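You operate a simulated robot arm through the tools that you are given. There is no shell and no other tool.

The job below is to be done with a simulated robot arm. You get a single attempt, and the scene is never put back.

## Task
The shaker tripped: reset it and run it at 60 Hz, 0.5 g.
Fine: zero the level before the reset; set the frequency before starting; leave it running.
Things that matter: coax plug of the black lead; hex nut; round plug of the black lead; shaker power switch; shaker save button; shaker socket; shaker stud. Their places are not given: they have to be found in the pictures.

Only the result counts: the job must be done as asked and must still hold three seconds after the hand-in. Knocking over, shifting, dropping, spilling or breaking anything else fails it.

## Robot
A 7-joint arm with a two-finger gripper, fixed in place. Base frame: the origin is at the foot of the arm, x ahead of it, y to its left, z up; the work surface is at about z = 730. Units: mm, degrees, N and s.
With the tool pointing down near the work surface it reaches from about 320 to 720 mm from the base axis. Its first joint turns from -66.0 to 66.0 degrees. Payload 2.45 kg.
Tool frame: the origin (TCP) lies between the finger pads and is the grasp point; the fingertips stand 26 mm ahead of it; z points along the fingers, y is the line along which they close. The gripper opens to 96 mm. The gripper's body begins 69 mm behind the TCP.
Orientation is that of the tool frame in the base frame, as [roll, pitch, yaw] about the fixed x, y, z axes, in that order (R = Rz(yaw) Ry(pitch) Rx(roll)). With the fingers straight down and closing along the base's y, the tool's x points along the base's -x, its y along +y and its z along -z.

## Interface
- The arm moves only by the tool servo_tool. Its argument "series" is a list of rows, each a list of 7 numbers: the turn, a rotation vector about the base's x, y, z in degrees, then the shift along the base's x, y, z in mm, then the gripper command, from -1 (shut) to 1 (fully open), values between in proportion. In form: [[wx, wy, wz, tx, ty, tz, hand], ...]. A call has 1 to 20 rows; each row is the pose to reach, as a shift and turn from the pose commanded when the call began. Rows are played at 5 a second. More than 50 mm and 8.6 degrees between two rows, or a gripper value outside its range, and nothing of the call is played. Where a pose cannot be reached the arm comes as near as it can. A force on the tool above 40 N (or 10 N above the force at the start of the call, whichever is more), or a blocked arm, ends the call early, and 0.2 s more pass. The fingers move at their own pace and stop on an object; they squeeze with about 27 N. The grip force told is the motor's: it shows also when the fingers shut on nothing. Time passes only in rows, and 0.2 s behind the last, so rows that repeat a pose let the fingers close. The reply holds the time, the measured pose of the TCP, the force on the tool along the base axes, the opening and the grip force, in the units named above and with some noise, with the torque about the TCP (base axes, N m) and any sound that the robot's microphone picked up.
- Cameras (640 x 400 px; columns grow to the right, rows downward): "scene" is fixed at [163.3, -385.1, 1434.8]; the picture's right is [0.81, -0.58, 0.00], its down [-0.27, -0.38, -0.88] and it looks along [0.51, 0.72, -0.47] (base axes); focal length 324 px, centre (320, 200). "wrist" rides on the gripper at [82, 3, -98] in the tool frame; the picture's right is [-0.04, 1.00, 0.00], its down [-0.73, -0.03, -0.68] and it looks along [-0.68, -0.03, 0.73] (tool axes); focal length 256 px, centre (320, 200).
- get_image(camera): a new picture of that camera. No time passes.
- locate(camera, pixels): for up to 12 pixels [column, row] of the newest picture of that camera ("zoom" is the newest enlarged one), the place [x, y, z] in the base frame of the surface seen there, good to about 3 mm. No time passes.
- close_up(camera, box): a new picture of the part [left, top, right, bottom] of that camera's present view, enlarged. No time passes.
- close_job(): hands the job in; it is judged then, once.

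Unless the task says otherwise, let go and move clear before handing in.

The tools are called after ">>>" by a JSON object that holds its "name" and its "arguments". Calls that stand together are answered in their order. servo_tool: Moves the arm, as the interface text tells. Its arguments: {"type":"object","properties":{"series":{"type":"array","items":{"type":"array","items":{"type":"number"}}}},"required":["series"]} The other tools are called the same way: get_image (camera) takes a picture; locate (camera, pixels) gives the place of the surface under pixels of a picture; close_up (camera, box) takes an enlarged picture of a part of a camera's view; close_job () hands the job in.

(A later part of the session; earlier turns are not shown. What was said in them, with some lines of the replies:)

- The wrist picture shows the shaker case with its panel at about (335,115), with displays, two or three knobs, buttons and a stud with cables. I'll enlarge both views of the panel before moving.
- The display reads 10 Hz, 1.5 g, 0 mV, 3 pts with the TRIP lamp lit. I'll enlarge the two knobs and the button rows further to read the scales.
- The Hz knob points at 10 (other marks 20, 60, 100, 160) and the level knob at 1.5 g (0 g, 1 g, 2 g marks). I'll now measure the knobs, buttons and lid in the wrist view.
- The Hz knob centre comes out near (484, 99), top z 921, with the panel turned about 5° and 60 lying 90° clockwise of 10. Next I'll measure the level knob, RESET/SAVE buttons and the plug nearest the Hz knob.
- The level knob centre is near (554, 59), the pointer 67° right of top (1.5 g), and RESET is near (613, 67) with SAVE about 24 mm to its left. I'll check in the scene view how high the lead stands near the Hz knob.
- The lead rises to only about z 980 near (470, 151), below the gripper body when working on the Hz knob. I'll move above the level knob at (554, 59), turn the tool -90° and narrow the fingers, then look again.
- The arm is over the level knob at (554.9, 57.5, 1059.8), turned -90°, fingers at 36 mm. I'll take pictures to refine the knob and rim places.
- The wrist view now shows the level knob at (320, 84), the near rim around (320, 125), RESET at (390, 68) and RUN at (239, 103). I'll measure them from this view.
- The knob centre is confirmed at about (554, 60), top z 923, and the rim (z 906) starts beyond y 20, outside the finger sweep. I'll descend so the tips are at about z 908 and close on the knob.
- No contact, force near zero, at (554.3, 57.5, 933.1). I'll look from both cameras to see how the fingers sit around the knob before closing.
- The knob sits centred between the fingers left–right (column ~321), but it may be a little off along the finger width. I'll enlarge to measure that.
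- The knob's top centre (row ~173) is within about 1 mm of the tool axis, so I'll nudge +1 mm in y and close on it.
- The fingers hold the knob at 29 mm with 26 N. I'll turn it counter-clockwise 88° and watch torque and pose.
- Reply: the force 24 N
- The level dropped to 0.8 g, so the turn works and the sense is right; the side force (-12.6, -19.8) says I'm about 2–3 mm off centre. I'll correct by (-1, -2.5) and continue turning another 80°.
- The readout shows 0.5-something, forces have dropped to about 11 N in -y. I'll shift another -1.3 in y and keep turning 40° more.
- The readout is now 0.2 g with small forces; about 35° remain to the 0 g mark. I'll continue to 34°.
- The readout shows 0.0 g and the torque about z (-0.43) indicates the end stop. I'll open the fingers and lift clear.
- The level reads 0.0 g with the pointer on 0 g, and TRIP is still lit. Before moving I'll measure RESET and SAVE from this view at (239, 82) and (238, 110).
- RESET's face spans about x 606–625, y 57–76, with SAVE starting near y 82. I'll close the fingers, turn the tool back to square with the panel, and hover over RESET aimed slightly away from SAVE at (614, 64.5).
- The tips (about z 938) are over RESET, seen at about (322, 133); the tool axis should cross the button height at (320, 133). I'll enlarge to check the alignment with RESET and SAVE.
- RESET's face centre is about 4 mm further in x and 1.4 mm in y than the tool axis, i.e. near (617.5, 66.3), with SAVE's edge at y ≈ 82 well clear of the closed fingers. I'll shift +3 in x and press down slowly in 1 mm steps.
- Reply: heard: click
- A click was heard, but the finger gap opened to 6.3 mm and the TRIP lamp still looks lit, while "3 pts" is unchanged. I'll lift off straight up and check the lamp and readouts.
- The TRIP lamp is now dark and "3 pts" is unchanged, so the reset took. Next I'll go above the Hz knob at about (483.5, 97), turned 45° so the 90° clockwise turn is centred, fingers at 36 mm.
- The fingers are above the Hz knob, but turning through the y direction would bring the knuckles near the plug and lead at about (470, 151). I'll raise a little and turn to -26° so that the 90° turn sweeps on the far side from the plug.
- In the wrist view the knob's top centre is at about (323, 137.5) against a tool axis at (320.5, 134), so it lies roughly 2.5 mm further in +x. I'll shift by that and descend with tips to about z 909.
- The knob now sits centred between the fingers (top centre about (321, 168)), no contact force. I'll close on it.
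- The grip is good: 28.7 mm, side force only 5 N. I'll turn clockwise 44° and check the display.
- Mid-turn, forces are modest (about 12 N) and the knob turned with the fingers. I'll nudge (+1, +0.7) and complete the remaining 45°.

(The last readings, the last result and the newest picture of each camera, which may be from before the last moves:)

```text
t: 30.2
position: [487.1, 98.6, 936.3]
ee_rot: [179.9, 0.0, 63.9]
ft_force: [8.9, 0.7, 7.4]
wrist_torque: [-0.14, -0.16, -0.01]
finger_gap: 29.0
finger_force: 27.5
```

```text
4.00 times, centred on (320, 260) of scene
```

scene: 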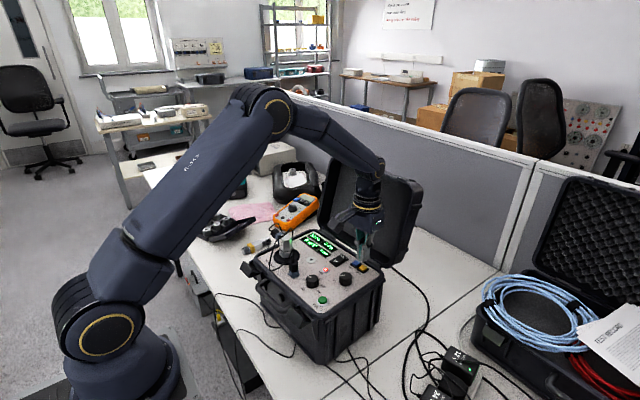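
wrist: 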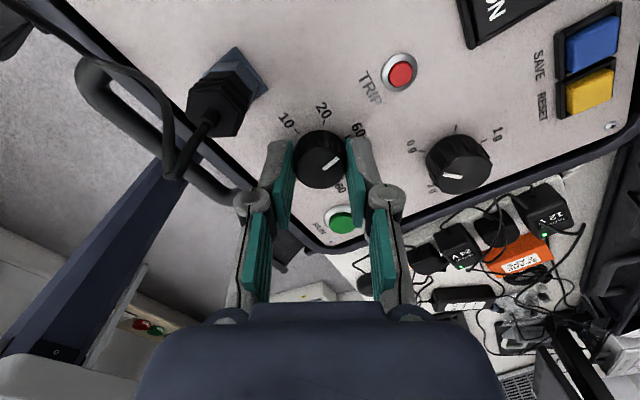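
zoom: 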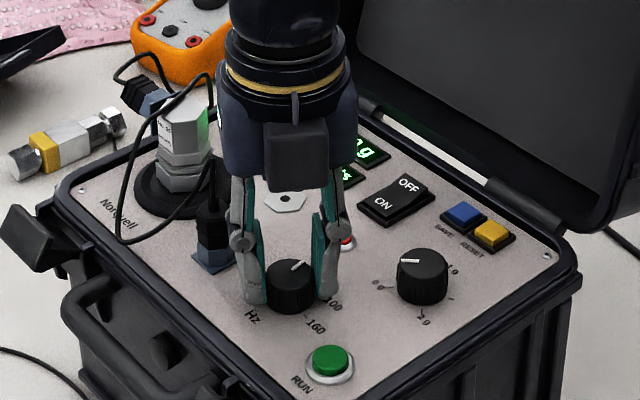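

The knob has turned with the tool by 90° in total, but the arm hides the frequency readout. I'll release and lift to read it.

>>> {"name": "servo_tool", "arguments": {"series": [[0, 0, 0, 0, 0, 0, -0.25], [0, 0, 0, 0, 0, 0, -0.25], [0, 0, 0, 0, 0, 0, -0.25], [0, 0, 0, 0, 0, 20, -0.25], [0, 0, 0, 0, 0, 50, -0.25], [0, 0, 0, 0, 0, 95, -0.25]]}}

>>> {"name": "get_image", "arguments": {"camera": "wrist"}}

>>> {"name": "close_up", "arguments": {"camera": "scene", "box": [250, 210, 390, 310]}}

```text
t: 31.6
position: [487.7, 98.9, 1030.4]
ee_rot: [-180.0, 0.0, 63.9]
ft_force: [-0.1, 0.3, -0.3]
wrist_torque: [0.02, -0.03, -0.01]
finger_gap: 36.2
finger_force: 0.0
```

```text
taken
```

wrist: 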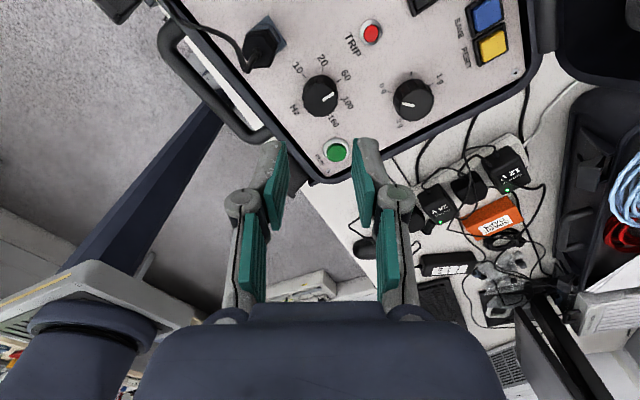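

```text
4.00 times, centred on (320, 260) of scene
```

zoom: 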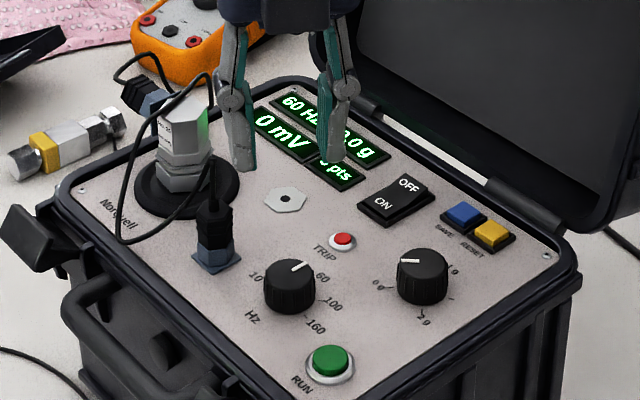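

The readout now shows 60 Hz and 0.0 g with TRIP dark. Next I'll close the fingers and hover over the RUN button at about (475, 38).

>>> {"name": "servo_tool", "arguments": {"series": [[0, 0, 0, -3, -20, 0, -0.6], [0, 0, 0, -8, -42, 0, -1], [0, 0, 0, -12, -60.7, 0, -1], [0, 0, 0, -12, -60.7, -30, -1], [0, 0, 0, -12, -60.7, -60, -1], [0, 0, 0, -12, -60.7, -60, -1]]}}

>>> {"name": "get_image", "arguments": {"camera": "wrist"}}

>>> {"name": "close_up", "arguments": {"camera": "wrist", "box": [260, 80, 380, 180]}}

>>> {"name": "close_up", "arguments": {"camera": "scene", "box": [250, 210, 390, 310]}}

```text
t: 33.0
position: [474.5, 37.7, 969.2]
ee_rot: [180.0, -0.1, 64.0]
ft_force: [-0.1, 0.1, 0.4]
wrist_torque: [-0.01, 0.04, 0.03]
finger_gap: 0.0
finger_force: 27.3
```

```text
taken
```

wrist: 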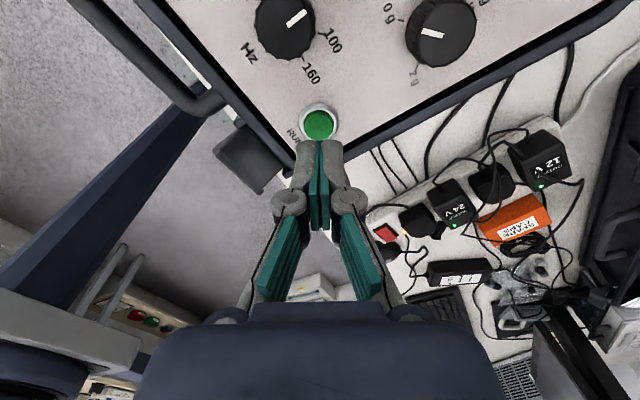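

```text
4.00 times, centred on (320, 130) of wrist
```

zoom: 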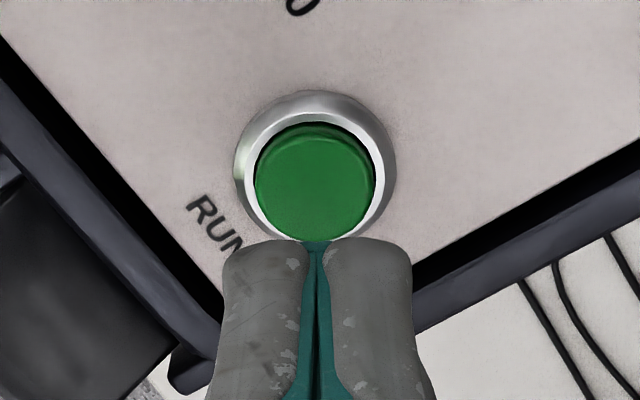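

```text
4.00 times, centred on (320, 260) of scene
```

zoom: 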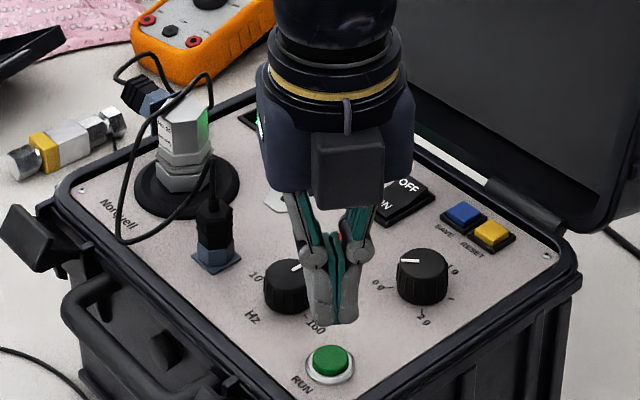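

RUN's centre appears at about (318.6, 125.5), roughly 2 mm in +y from the tool axis. I'll shift +2 in y and press down slowly until it clicks.

>>> {"name": "servo_tool", "arguments": {"series": [[0, 0, 0, 0, 2, -12, -1], [0, 0, 0, 0, 2, -24, -1], [0, 0, 0, 0, 2, -29, -1], [0, 0, 0, 0, 2, -31, -1], [0, 0, 0, 0, 2, -33, -1], [0, 0, 0, 0, 2, -34, -1], [0, 0, 0, 0, 2, -35, -1], [0, 0, 0, 0, 2, -36, -1]]}}

>>> {"name": "close_up", "arguments": {"camera": "scene", "box": [250, 210, 390, 310]}}

```text
t: 34.8
position: [474.7, 40.8, 933.7]
ee_rot: [-179.9, 0.0, 64.0]
ft_force: [0.6, 0.7, 1.2]
wrist_torque: [0.02, 0.01, 0.02]
finger_gap: 6.0
finger_force: 27.1
```

```text
4.00 times, centred on (320, 260) of scene
```

zoom: 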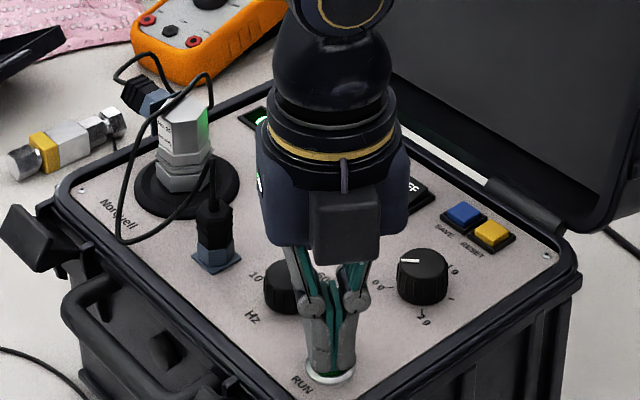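

No click yet and only 1.2 N of force, so the button isn't fully pressed. I'll go down a few more millimetres in 1 mm steps.

>>> {"name": "servo_tool", "arguments": {"series": [[0, 0, 0, 0, 0, -1, -1], [0, 0, 0, 0, 0, -2, -1], [0, 0, 0, 0, 0, -3, -1]]}}

```text
t: 35.6
position: [475.4, 40.5, 930.4]
ee_rot: [-179.9, 0.1, 64.0]
ft_force: [-0.7, 1.3, 6.2]
wrist_torque: [0.03, -0.01, 0.03]
finger_gap: 5.9
finger_force: 26.7
heard: click
```

A click was heard at tip height about z 905. I'll lift straight up and check that the shaker is running.

>>> {"name": "servo_tool", "arguments": {"series": [[0, 0, 0, 0, 0, 4, -1], [0, 0, 0, 0, 0, 15, -1], [0, 0, 0, 0, 0, 40, -1], [0, 0, 0, 0, 0, 80, -1], [0, 0, 0, 0, -30, 110, -1]]}}

>>> {"name": "get_image", "arguments": {"camera": "scene"}}

>>> {"name": "close_up", "arguments": {"camera": "scene", "box": [250, 210, 390, 310]}}

>>> {"name": "get_image", "arguments": {"camera": "wrist"}}

```text
t: 36.8
position: [475.0, 10.2, 1040.5]
ee_rot: [-179.9, 0.1, 64.0]
ft_force: [-0.5, 0.2, 0.2]
wrist_torque: [0.02, -0.01, -0.01]
finger_gap: 0.0
finger_force: 27.0
```

```text
taken
```

scene: 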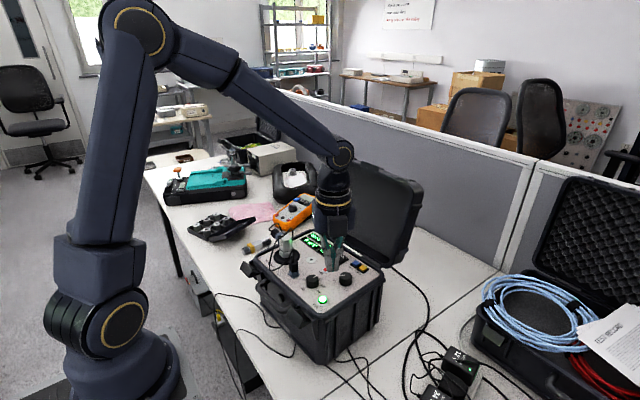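

```text
4.00 times, centred on (320, 260) of scene
```

zoom: 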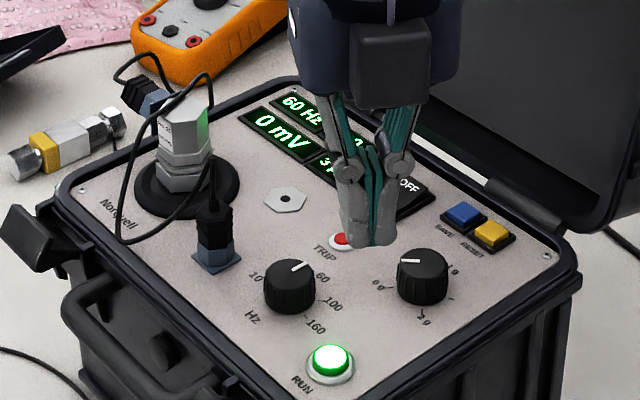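

```text
taken
```

wrist: 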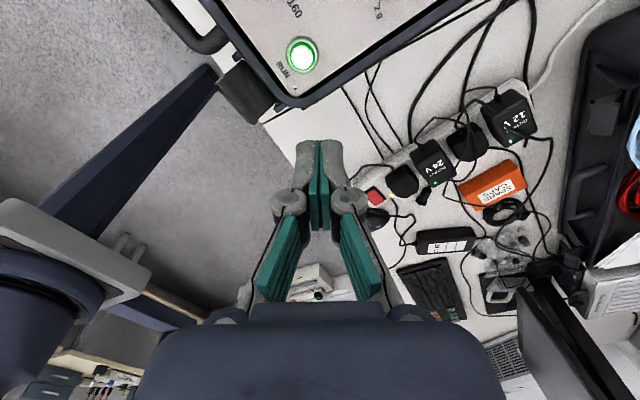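

RUN is lit green, the readout shows 60 Hz, and TRIP is dark. I'll now go back over the level knob with the fingers at 36 mm, turned to -20°, ready to raise the level to 0.5 g.

>>> {"name": "servo_tool", "arguments": {"series": [[0, 0, 8, 5, 3, 0, -1], [0, 0, 16, 12, 7, 0, -0.6], [0, 0, 24, 20, 11, 0, -0.25], [0, 0, 32, 28, 15, 0, -0.25], [0, 0, 40, 36, 20, 0, -0.25], [0, 0, 48, 44, 25, 0, -0.25], [0, 0, 56, 52, 30, 0, -0.25], [0, 0, 64, 60, 35, 0, -0.25], [0, 0, 72, 68, 40, 0, -0.25], [0, 0, 80, 75, 44, 0, -0.25], [0, 0, 88, 80.3, 46.5, 0, -0.25], [0, 0, 96, 80.3, 46.5, -20, -0.25], [0, 0, 96, 80.3, 46.5, -50, -0.25], [0, 0, 96, 80.3, 46.5, -70, -0.25], [0, 0, 96, 80.3, 46.5, -70, -0.25]]}}

>>> {"name": "get_image", "arguments": {"camera": "wrist"}}

>>> {"name": "close_up", "arguments": {"camera": "wrist", "box": [260, 90, 380, 190]}}

>>> {"name": "close_up", "arguments": {"camera": "scene", "box": [250, 210, 390, 310]}}

```text
t: 40.0
position: [554.8, 55.2, 971.0]
ee_rot: [180.0, 0.0, 160.0]
ft_force: [0.5, 0.3, 0.4]
wrist_torque: [-0.02, -0.02, 0.02]
finger_gap: 35.8
finger_force: 0.0
```

```text
taken
```

wrist: 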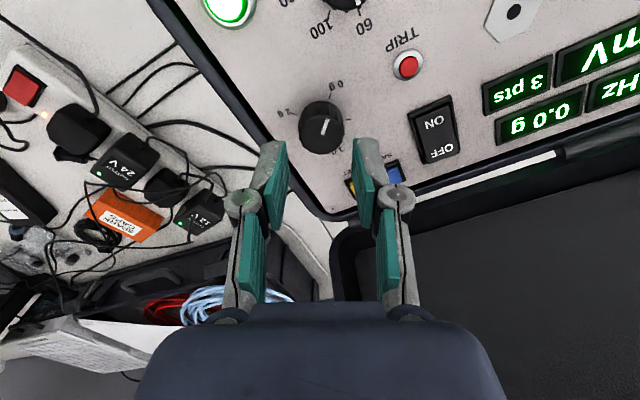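

```text
4.00 times, centred on (320, 140) of wrist
```

zoom: 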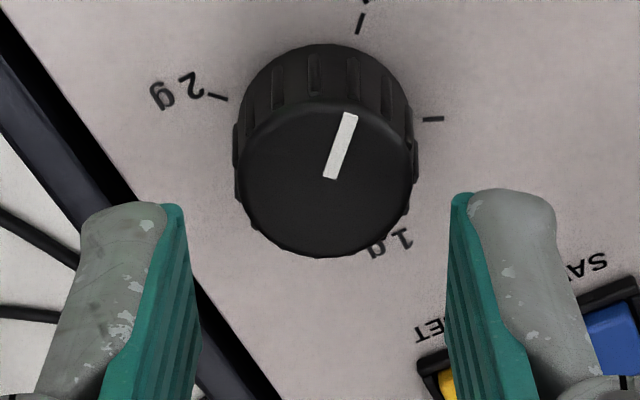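

```text
4.00 times, centred on (320, 260) of scene
```

zoom: 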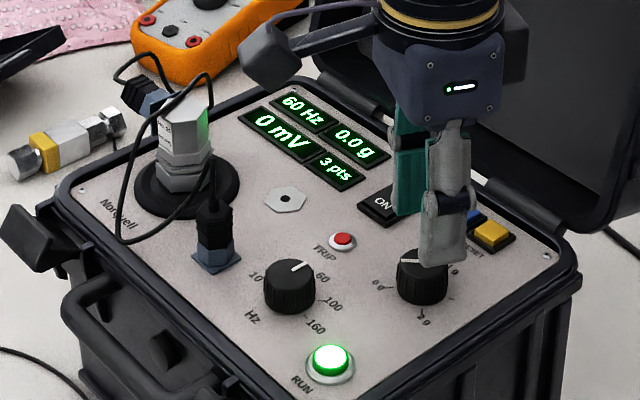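

The readout at zoom (352, 145) shows 0.0 g and RUN is lit; the knob is centred within about 1 mm. I'll descend and close on the knob.

>>> {"name": "servo_tool", "arguments": {"series": [[0, 0, 0, -0.3, 0.9, -10, -0.25], [0, 0, 0, -0.3, 0.9, -22, -0.25], [0, 0, 0, -0.3, 0.9, -32, -0.25], [0, 0, 0, -0.3, 0.9, -36.5, -0.25], [0, 0, 0, -0.3, 0.9, -36.5, -0.6], [0, 0, 0, -0.3, 0.9, -36.5, -1], [0, 0, 0, -0.3, 0.9, -36.5, -1], [0, 0, 0, -0.3, 0.9, -36.5, -1]]}}

>>> {"name": "close_up", "arguments": {"camera": "scene", "box": [250, 210, 390, 310]}}

```text
t: 41.8
position: [555.0, 57.2, 934.2]
ee_rot: [-180.0, 0.0, 160.0]
ft_force: [0.7, 0.8, -0.4]
wrist_torque: [-0.03, -0.16, -0.03]
finger_gap: 29.2
finger_force: 27.2
```

```text
4.00 times, centred on (320, 260) of scene
```

zoom: 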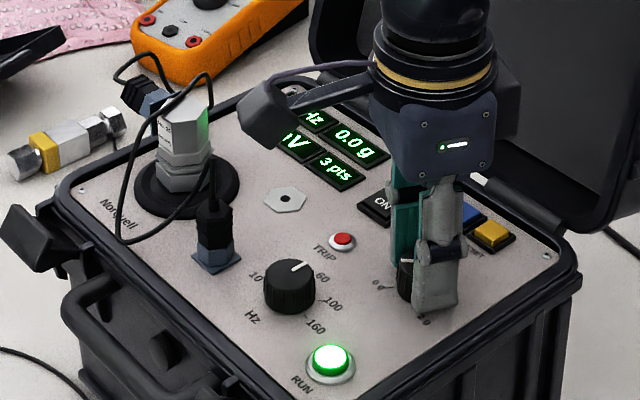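

The knob is gripped with almost no side force and the g readout is visible (0.0 g). I'll turn clockwise 60° in small steps and read it.

>>> {"name": "servo_tool", "arguments": {"series": [[0, 0, -7, 0, 0, 0, -1], [0, 0, -14, 0, 0, 0, -1], [0, 0, -21, 0, 0, 0, -1], [0, 0, -28, 0, 0, 0, -1], [0, 0, -35, 0, 0, 0, -1], [0, 0, -42, 0, 0, 0, -1], [0, 0, -49, 0, 0, 0, -1], [0, 0, -56, 0, 0, 0, -1], [0, 0, -58, 0, 0, 0, -1], [0, 0, -58, 0, 0, 0, -1]]}}

>>> {"name": "close_up", "arguments": {"camera": "scene", "box": [250, 210, 390, 310]}}

>>> {"name": "get_image", "arguments": {"camera": "wrist"}}

```text
t: 44.0
position: [555.0, 57.5, 933.5]
ee_rot: [-179.9, 0.0, 101.8]
ft_force: [1.4, 5.1, -1.0]
wrist_torque: [0.05, -0.11, 0.01]
finger_gap: 28.6
finger_force: 26.8
```

```text
4.00 times, centred on (320, 260) of scene
```

zoom: 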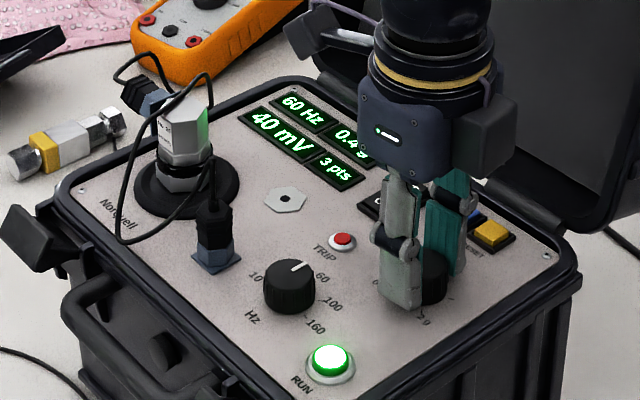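

```text
taken
```

wrist: 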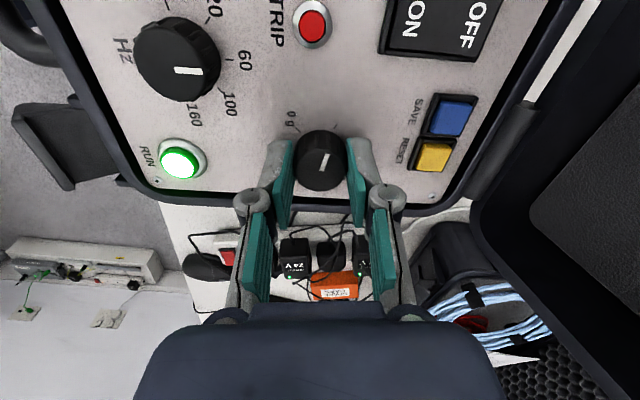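

The readout shows 0.4 g and 40 mV at 58°. I'll turn a further 5°, to 63°, and read again.

>>> {"name": "servo_tool", "arguments": {"series": [[0, 0, -2.5, 0, 0, 0, -1], [0, 0, -5, 0, 0, 0, -1], [0, 0, -5, 0, 0, 0, -1]]}}

>>> {"name": "close_up", "arguments": {"camera": "scene", "box": [290, 220, 350, 262]}}

```text
t: 44.8
position: [555.3, 56.9, 934.5]
ee_rot: [-180.0, 0.0, 97.0]
ft_force: [0.1, 5.6, 0.5]
wrist_torque: [0.21, 0.05, 0.01]
finger_gap: 29.2
finger_force: 26.9
```

```text
9.52 times, centred on (320, 241) of scene
```

zoom: 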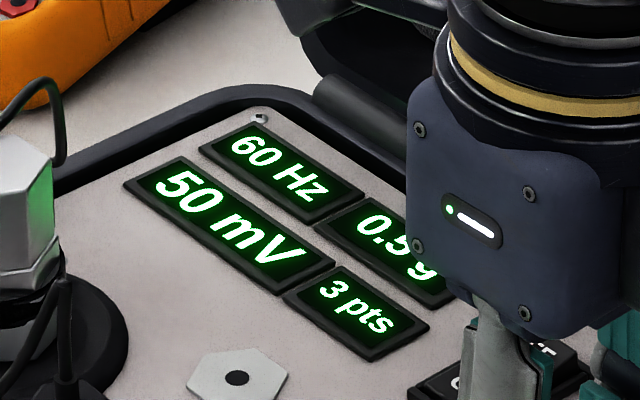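

It now reads 60 Hz, 50 mV, 0.5 g at 63°. I'll turn 4.5° more so the pointer sits in the middle of the 0.5 g mark.

>>> {"name": "servo_tool", "arguments": {"series": [[0, 0, -2.5, 0, 0, 0, -1], [0, 0, -4.5, 0, 0, 0, -1], [0, 0, -4.5, 0, 0, 0, -1]]}}

>>> {"name": "close_up", "arguments": {"camera": "scene", "box": [290, 220, 350, 262]}}

>>> {"name": "close_up", "arguments": {"camera": "wrist", "box": [270, 110, 370, 210]}}

```text
t: 45.6
position: [555.4, 59.2, 934.0]
ee_rot: [-179.9, 0.0, 92.4]
ft_force: [3.8, 6.4, -0.2]
wrist_torque: [0.32, -0.16, 0.0]
finger_gap: 28.9
finger_force: 27.2
```

```text
9.52 times, centred on (320, 241) of scene
```

zoom: 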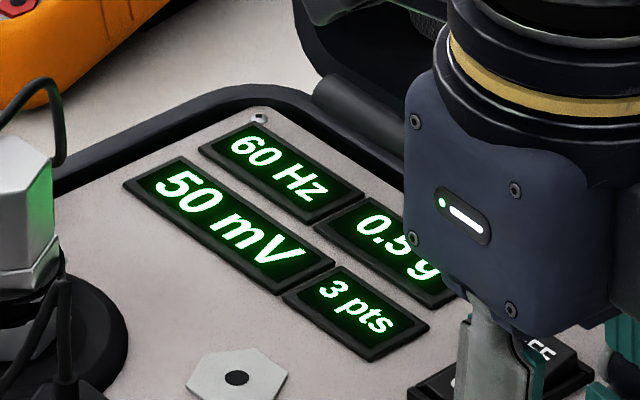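

```text
4.00 times, centred on (320, 160) of wrist
```

zoom: 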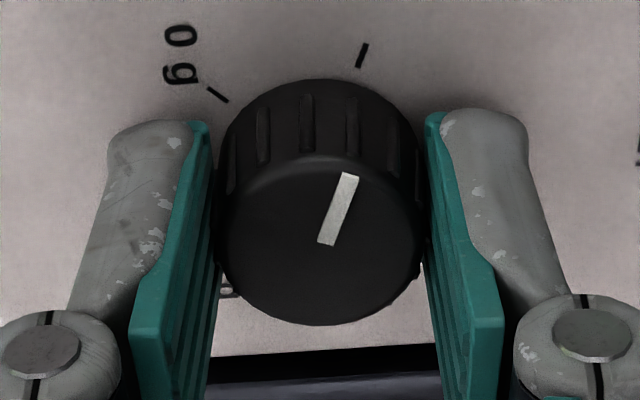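

The pointer lines up with the 0.5 g tick and the display reads 60 Hz, 50 mV, 0.5 g. I'll open the fingers, lift straight up and draw back clear of the case.

>>> {"name": "servo_tool", "arguments": {"series": [[0, 0, 0, 0, 0, 0, -0.25], [0, 0, 0, 0, 0, 0, -0.25], [0, 0, 0, 0, 0, 0, -0.25], [0, 0, 0, 0, 0, 20, -0.25], [0, 0, 0, 0, 0, 50, -0.25], [0, 0, 0, 0, 0, 90, -0.25], [0, 0, 0, -20, -10, 130, -0.25], [0, 0, 0, -50, -20, 165, -0.25], [0, 0, 0, -90, -30, 190, -0.25], [0, 0, 0, -90, -30, 190, -0.25]]}}

>>> {"name": "get_image", "arguments": {"camera": "scene"}}

>>> {"name": "close_up", "arguments": {"camera": "scene", "box": [250, 210, 390, 310]}}

>>> {"name": "get_image", "arguments": {"camera": "wrist"}}

```text
t: 47.8
position: [464.4, 26.5, 1124.3]
ee_rot: [180.0, 0.0, 92.6]
ft_force: [-0.1, 0.2, 0.5]
wrist_torque: [-0.01, 0.03, -0.02]
finger_gap: 36.1
finger_force: 0.0
```

```text
taken
```

scene: 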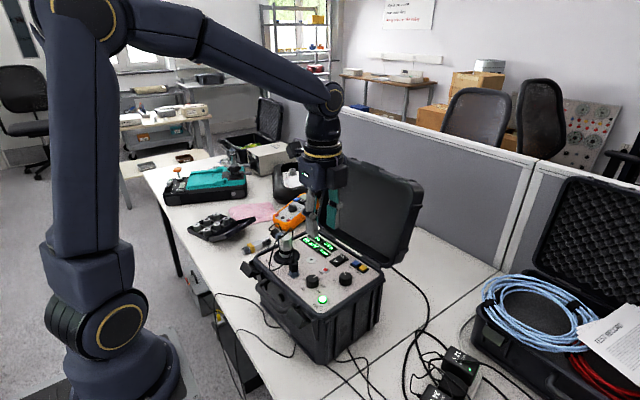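

```text
4.00 times, centred on (320, 260) of scene
```

zoom: 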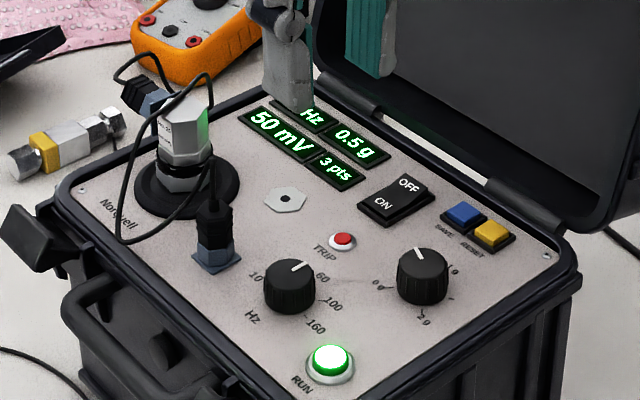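

```text
taken
```

wrist: 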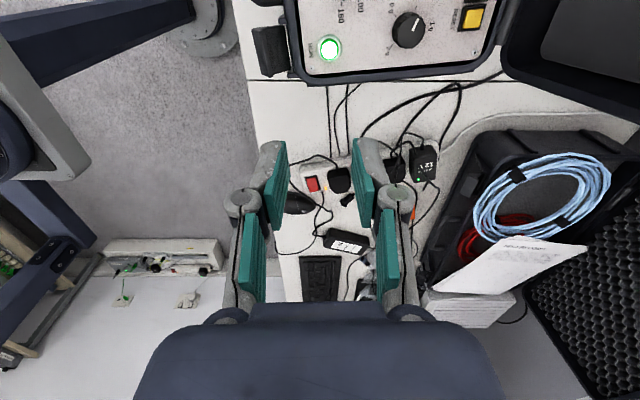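

The display shows 50 mV and 0.5 g, RUN is lit and TRIP dark, with the arm clear. I'll wait a few seconds, moving up a bit more, to confirm it holds and read 60 Hz unobstructed.

>>> {"name": "servo_tool", "arguments": {"series": [[0, 0, 0, -15, 0, 20, 0], [0, 0, 0, -40, 0, 50, 0], [0, 0, 0, -60, 0, 80, 0], [0, 0, 0, -60, 0, 80, 0], [0, 0, 0, -60, 0, 80, 0], [0, 0, 0, -60, 0, 80, 0], [0, 0, 0, -60, 0, 80, 0], [0, 0, 0, -60, 0, 80, 0], [0, 0, 0, -60, 0, 80, 0], [0, 0, 0, -60, 0, 80, 0], [0, 0, 0, -60, 0, 80, 0], [0, 0, 0, -60, 0, 80, 0], [0, 0, 0, -60, 0, 80, 0], [0, 0, 0, -60, 0, 80, 0], [0, 0, 0, -60, 0, 80, 0]]}}

>>> {"name": "close_up", "arguments": {"camera": "scene", "box": [250, 210, 390, 310]}}

```text
t: 51.0
position: [406.3, 28.2, 1205.4]
ee_rot: [180.0, 0.0, 92.5]
ft_force: [-0.2, 0.0, 0.1]
wrist_torque: [0.0, -0.01, 0.0]
finger_gap: 48.1
finger_force: 0.0
```

```text
4.00 times, centred on (320, 260) of scene
```

zoom: 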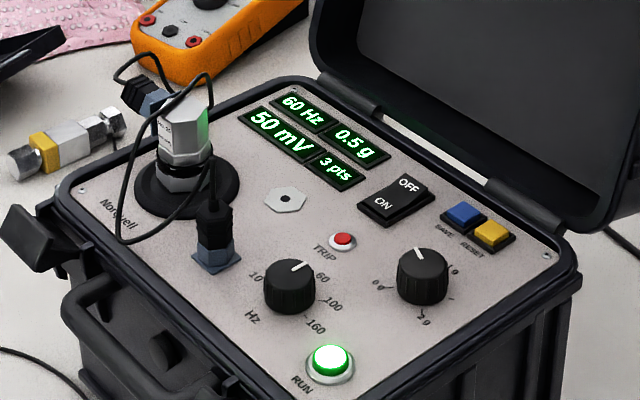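

After more than three seconds the display still reads 60 Hz, 0.5 g, 50 mV and 3 pts. RUN is lit, TRIP is dark and the arm is clear, so I'm handing the job in.

>>> {"name": "close_job", "arguments": {}}

```text
The job is handed in.
```

The shaker is reset and running at 60 Hz and 0.5 g. Before the hand-in it had held those readings for about five seconds, with RUN lit and TRIP dark.

I did the steps in this order:

1. **Level to zero:** I turned the level knob down to its stop, and the display read 0.0 g.
2. **Reset:** I pressed RESET once. It clicked and the TRIP lamp went out.
3. **Frequency:** I turned the Hz knob from 10 to 60, and the display read 60 Hz.
4. **Start:** I pressed RUN once. It clicked and the lamp lit green.
5. **Level to 0.5 g:** I raised the level after starting. The display read 0.5 g and 50 mV, with the pointer on the 0.5 g mark.

I did not press SAVE (still 3 pts) or touch the power switch, and the leads were left alone. The arm is lifted clear, and the shaker was left running.
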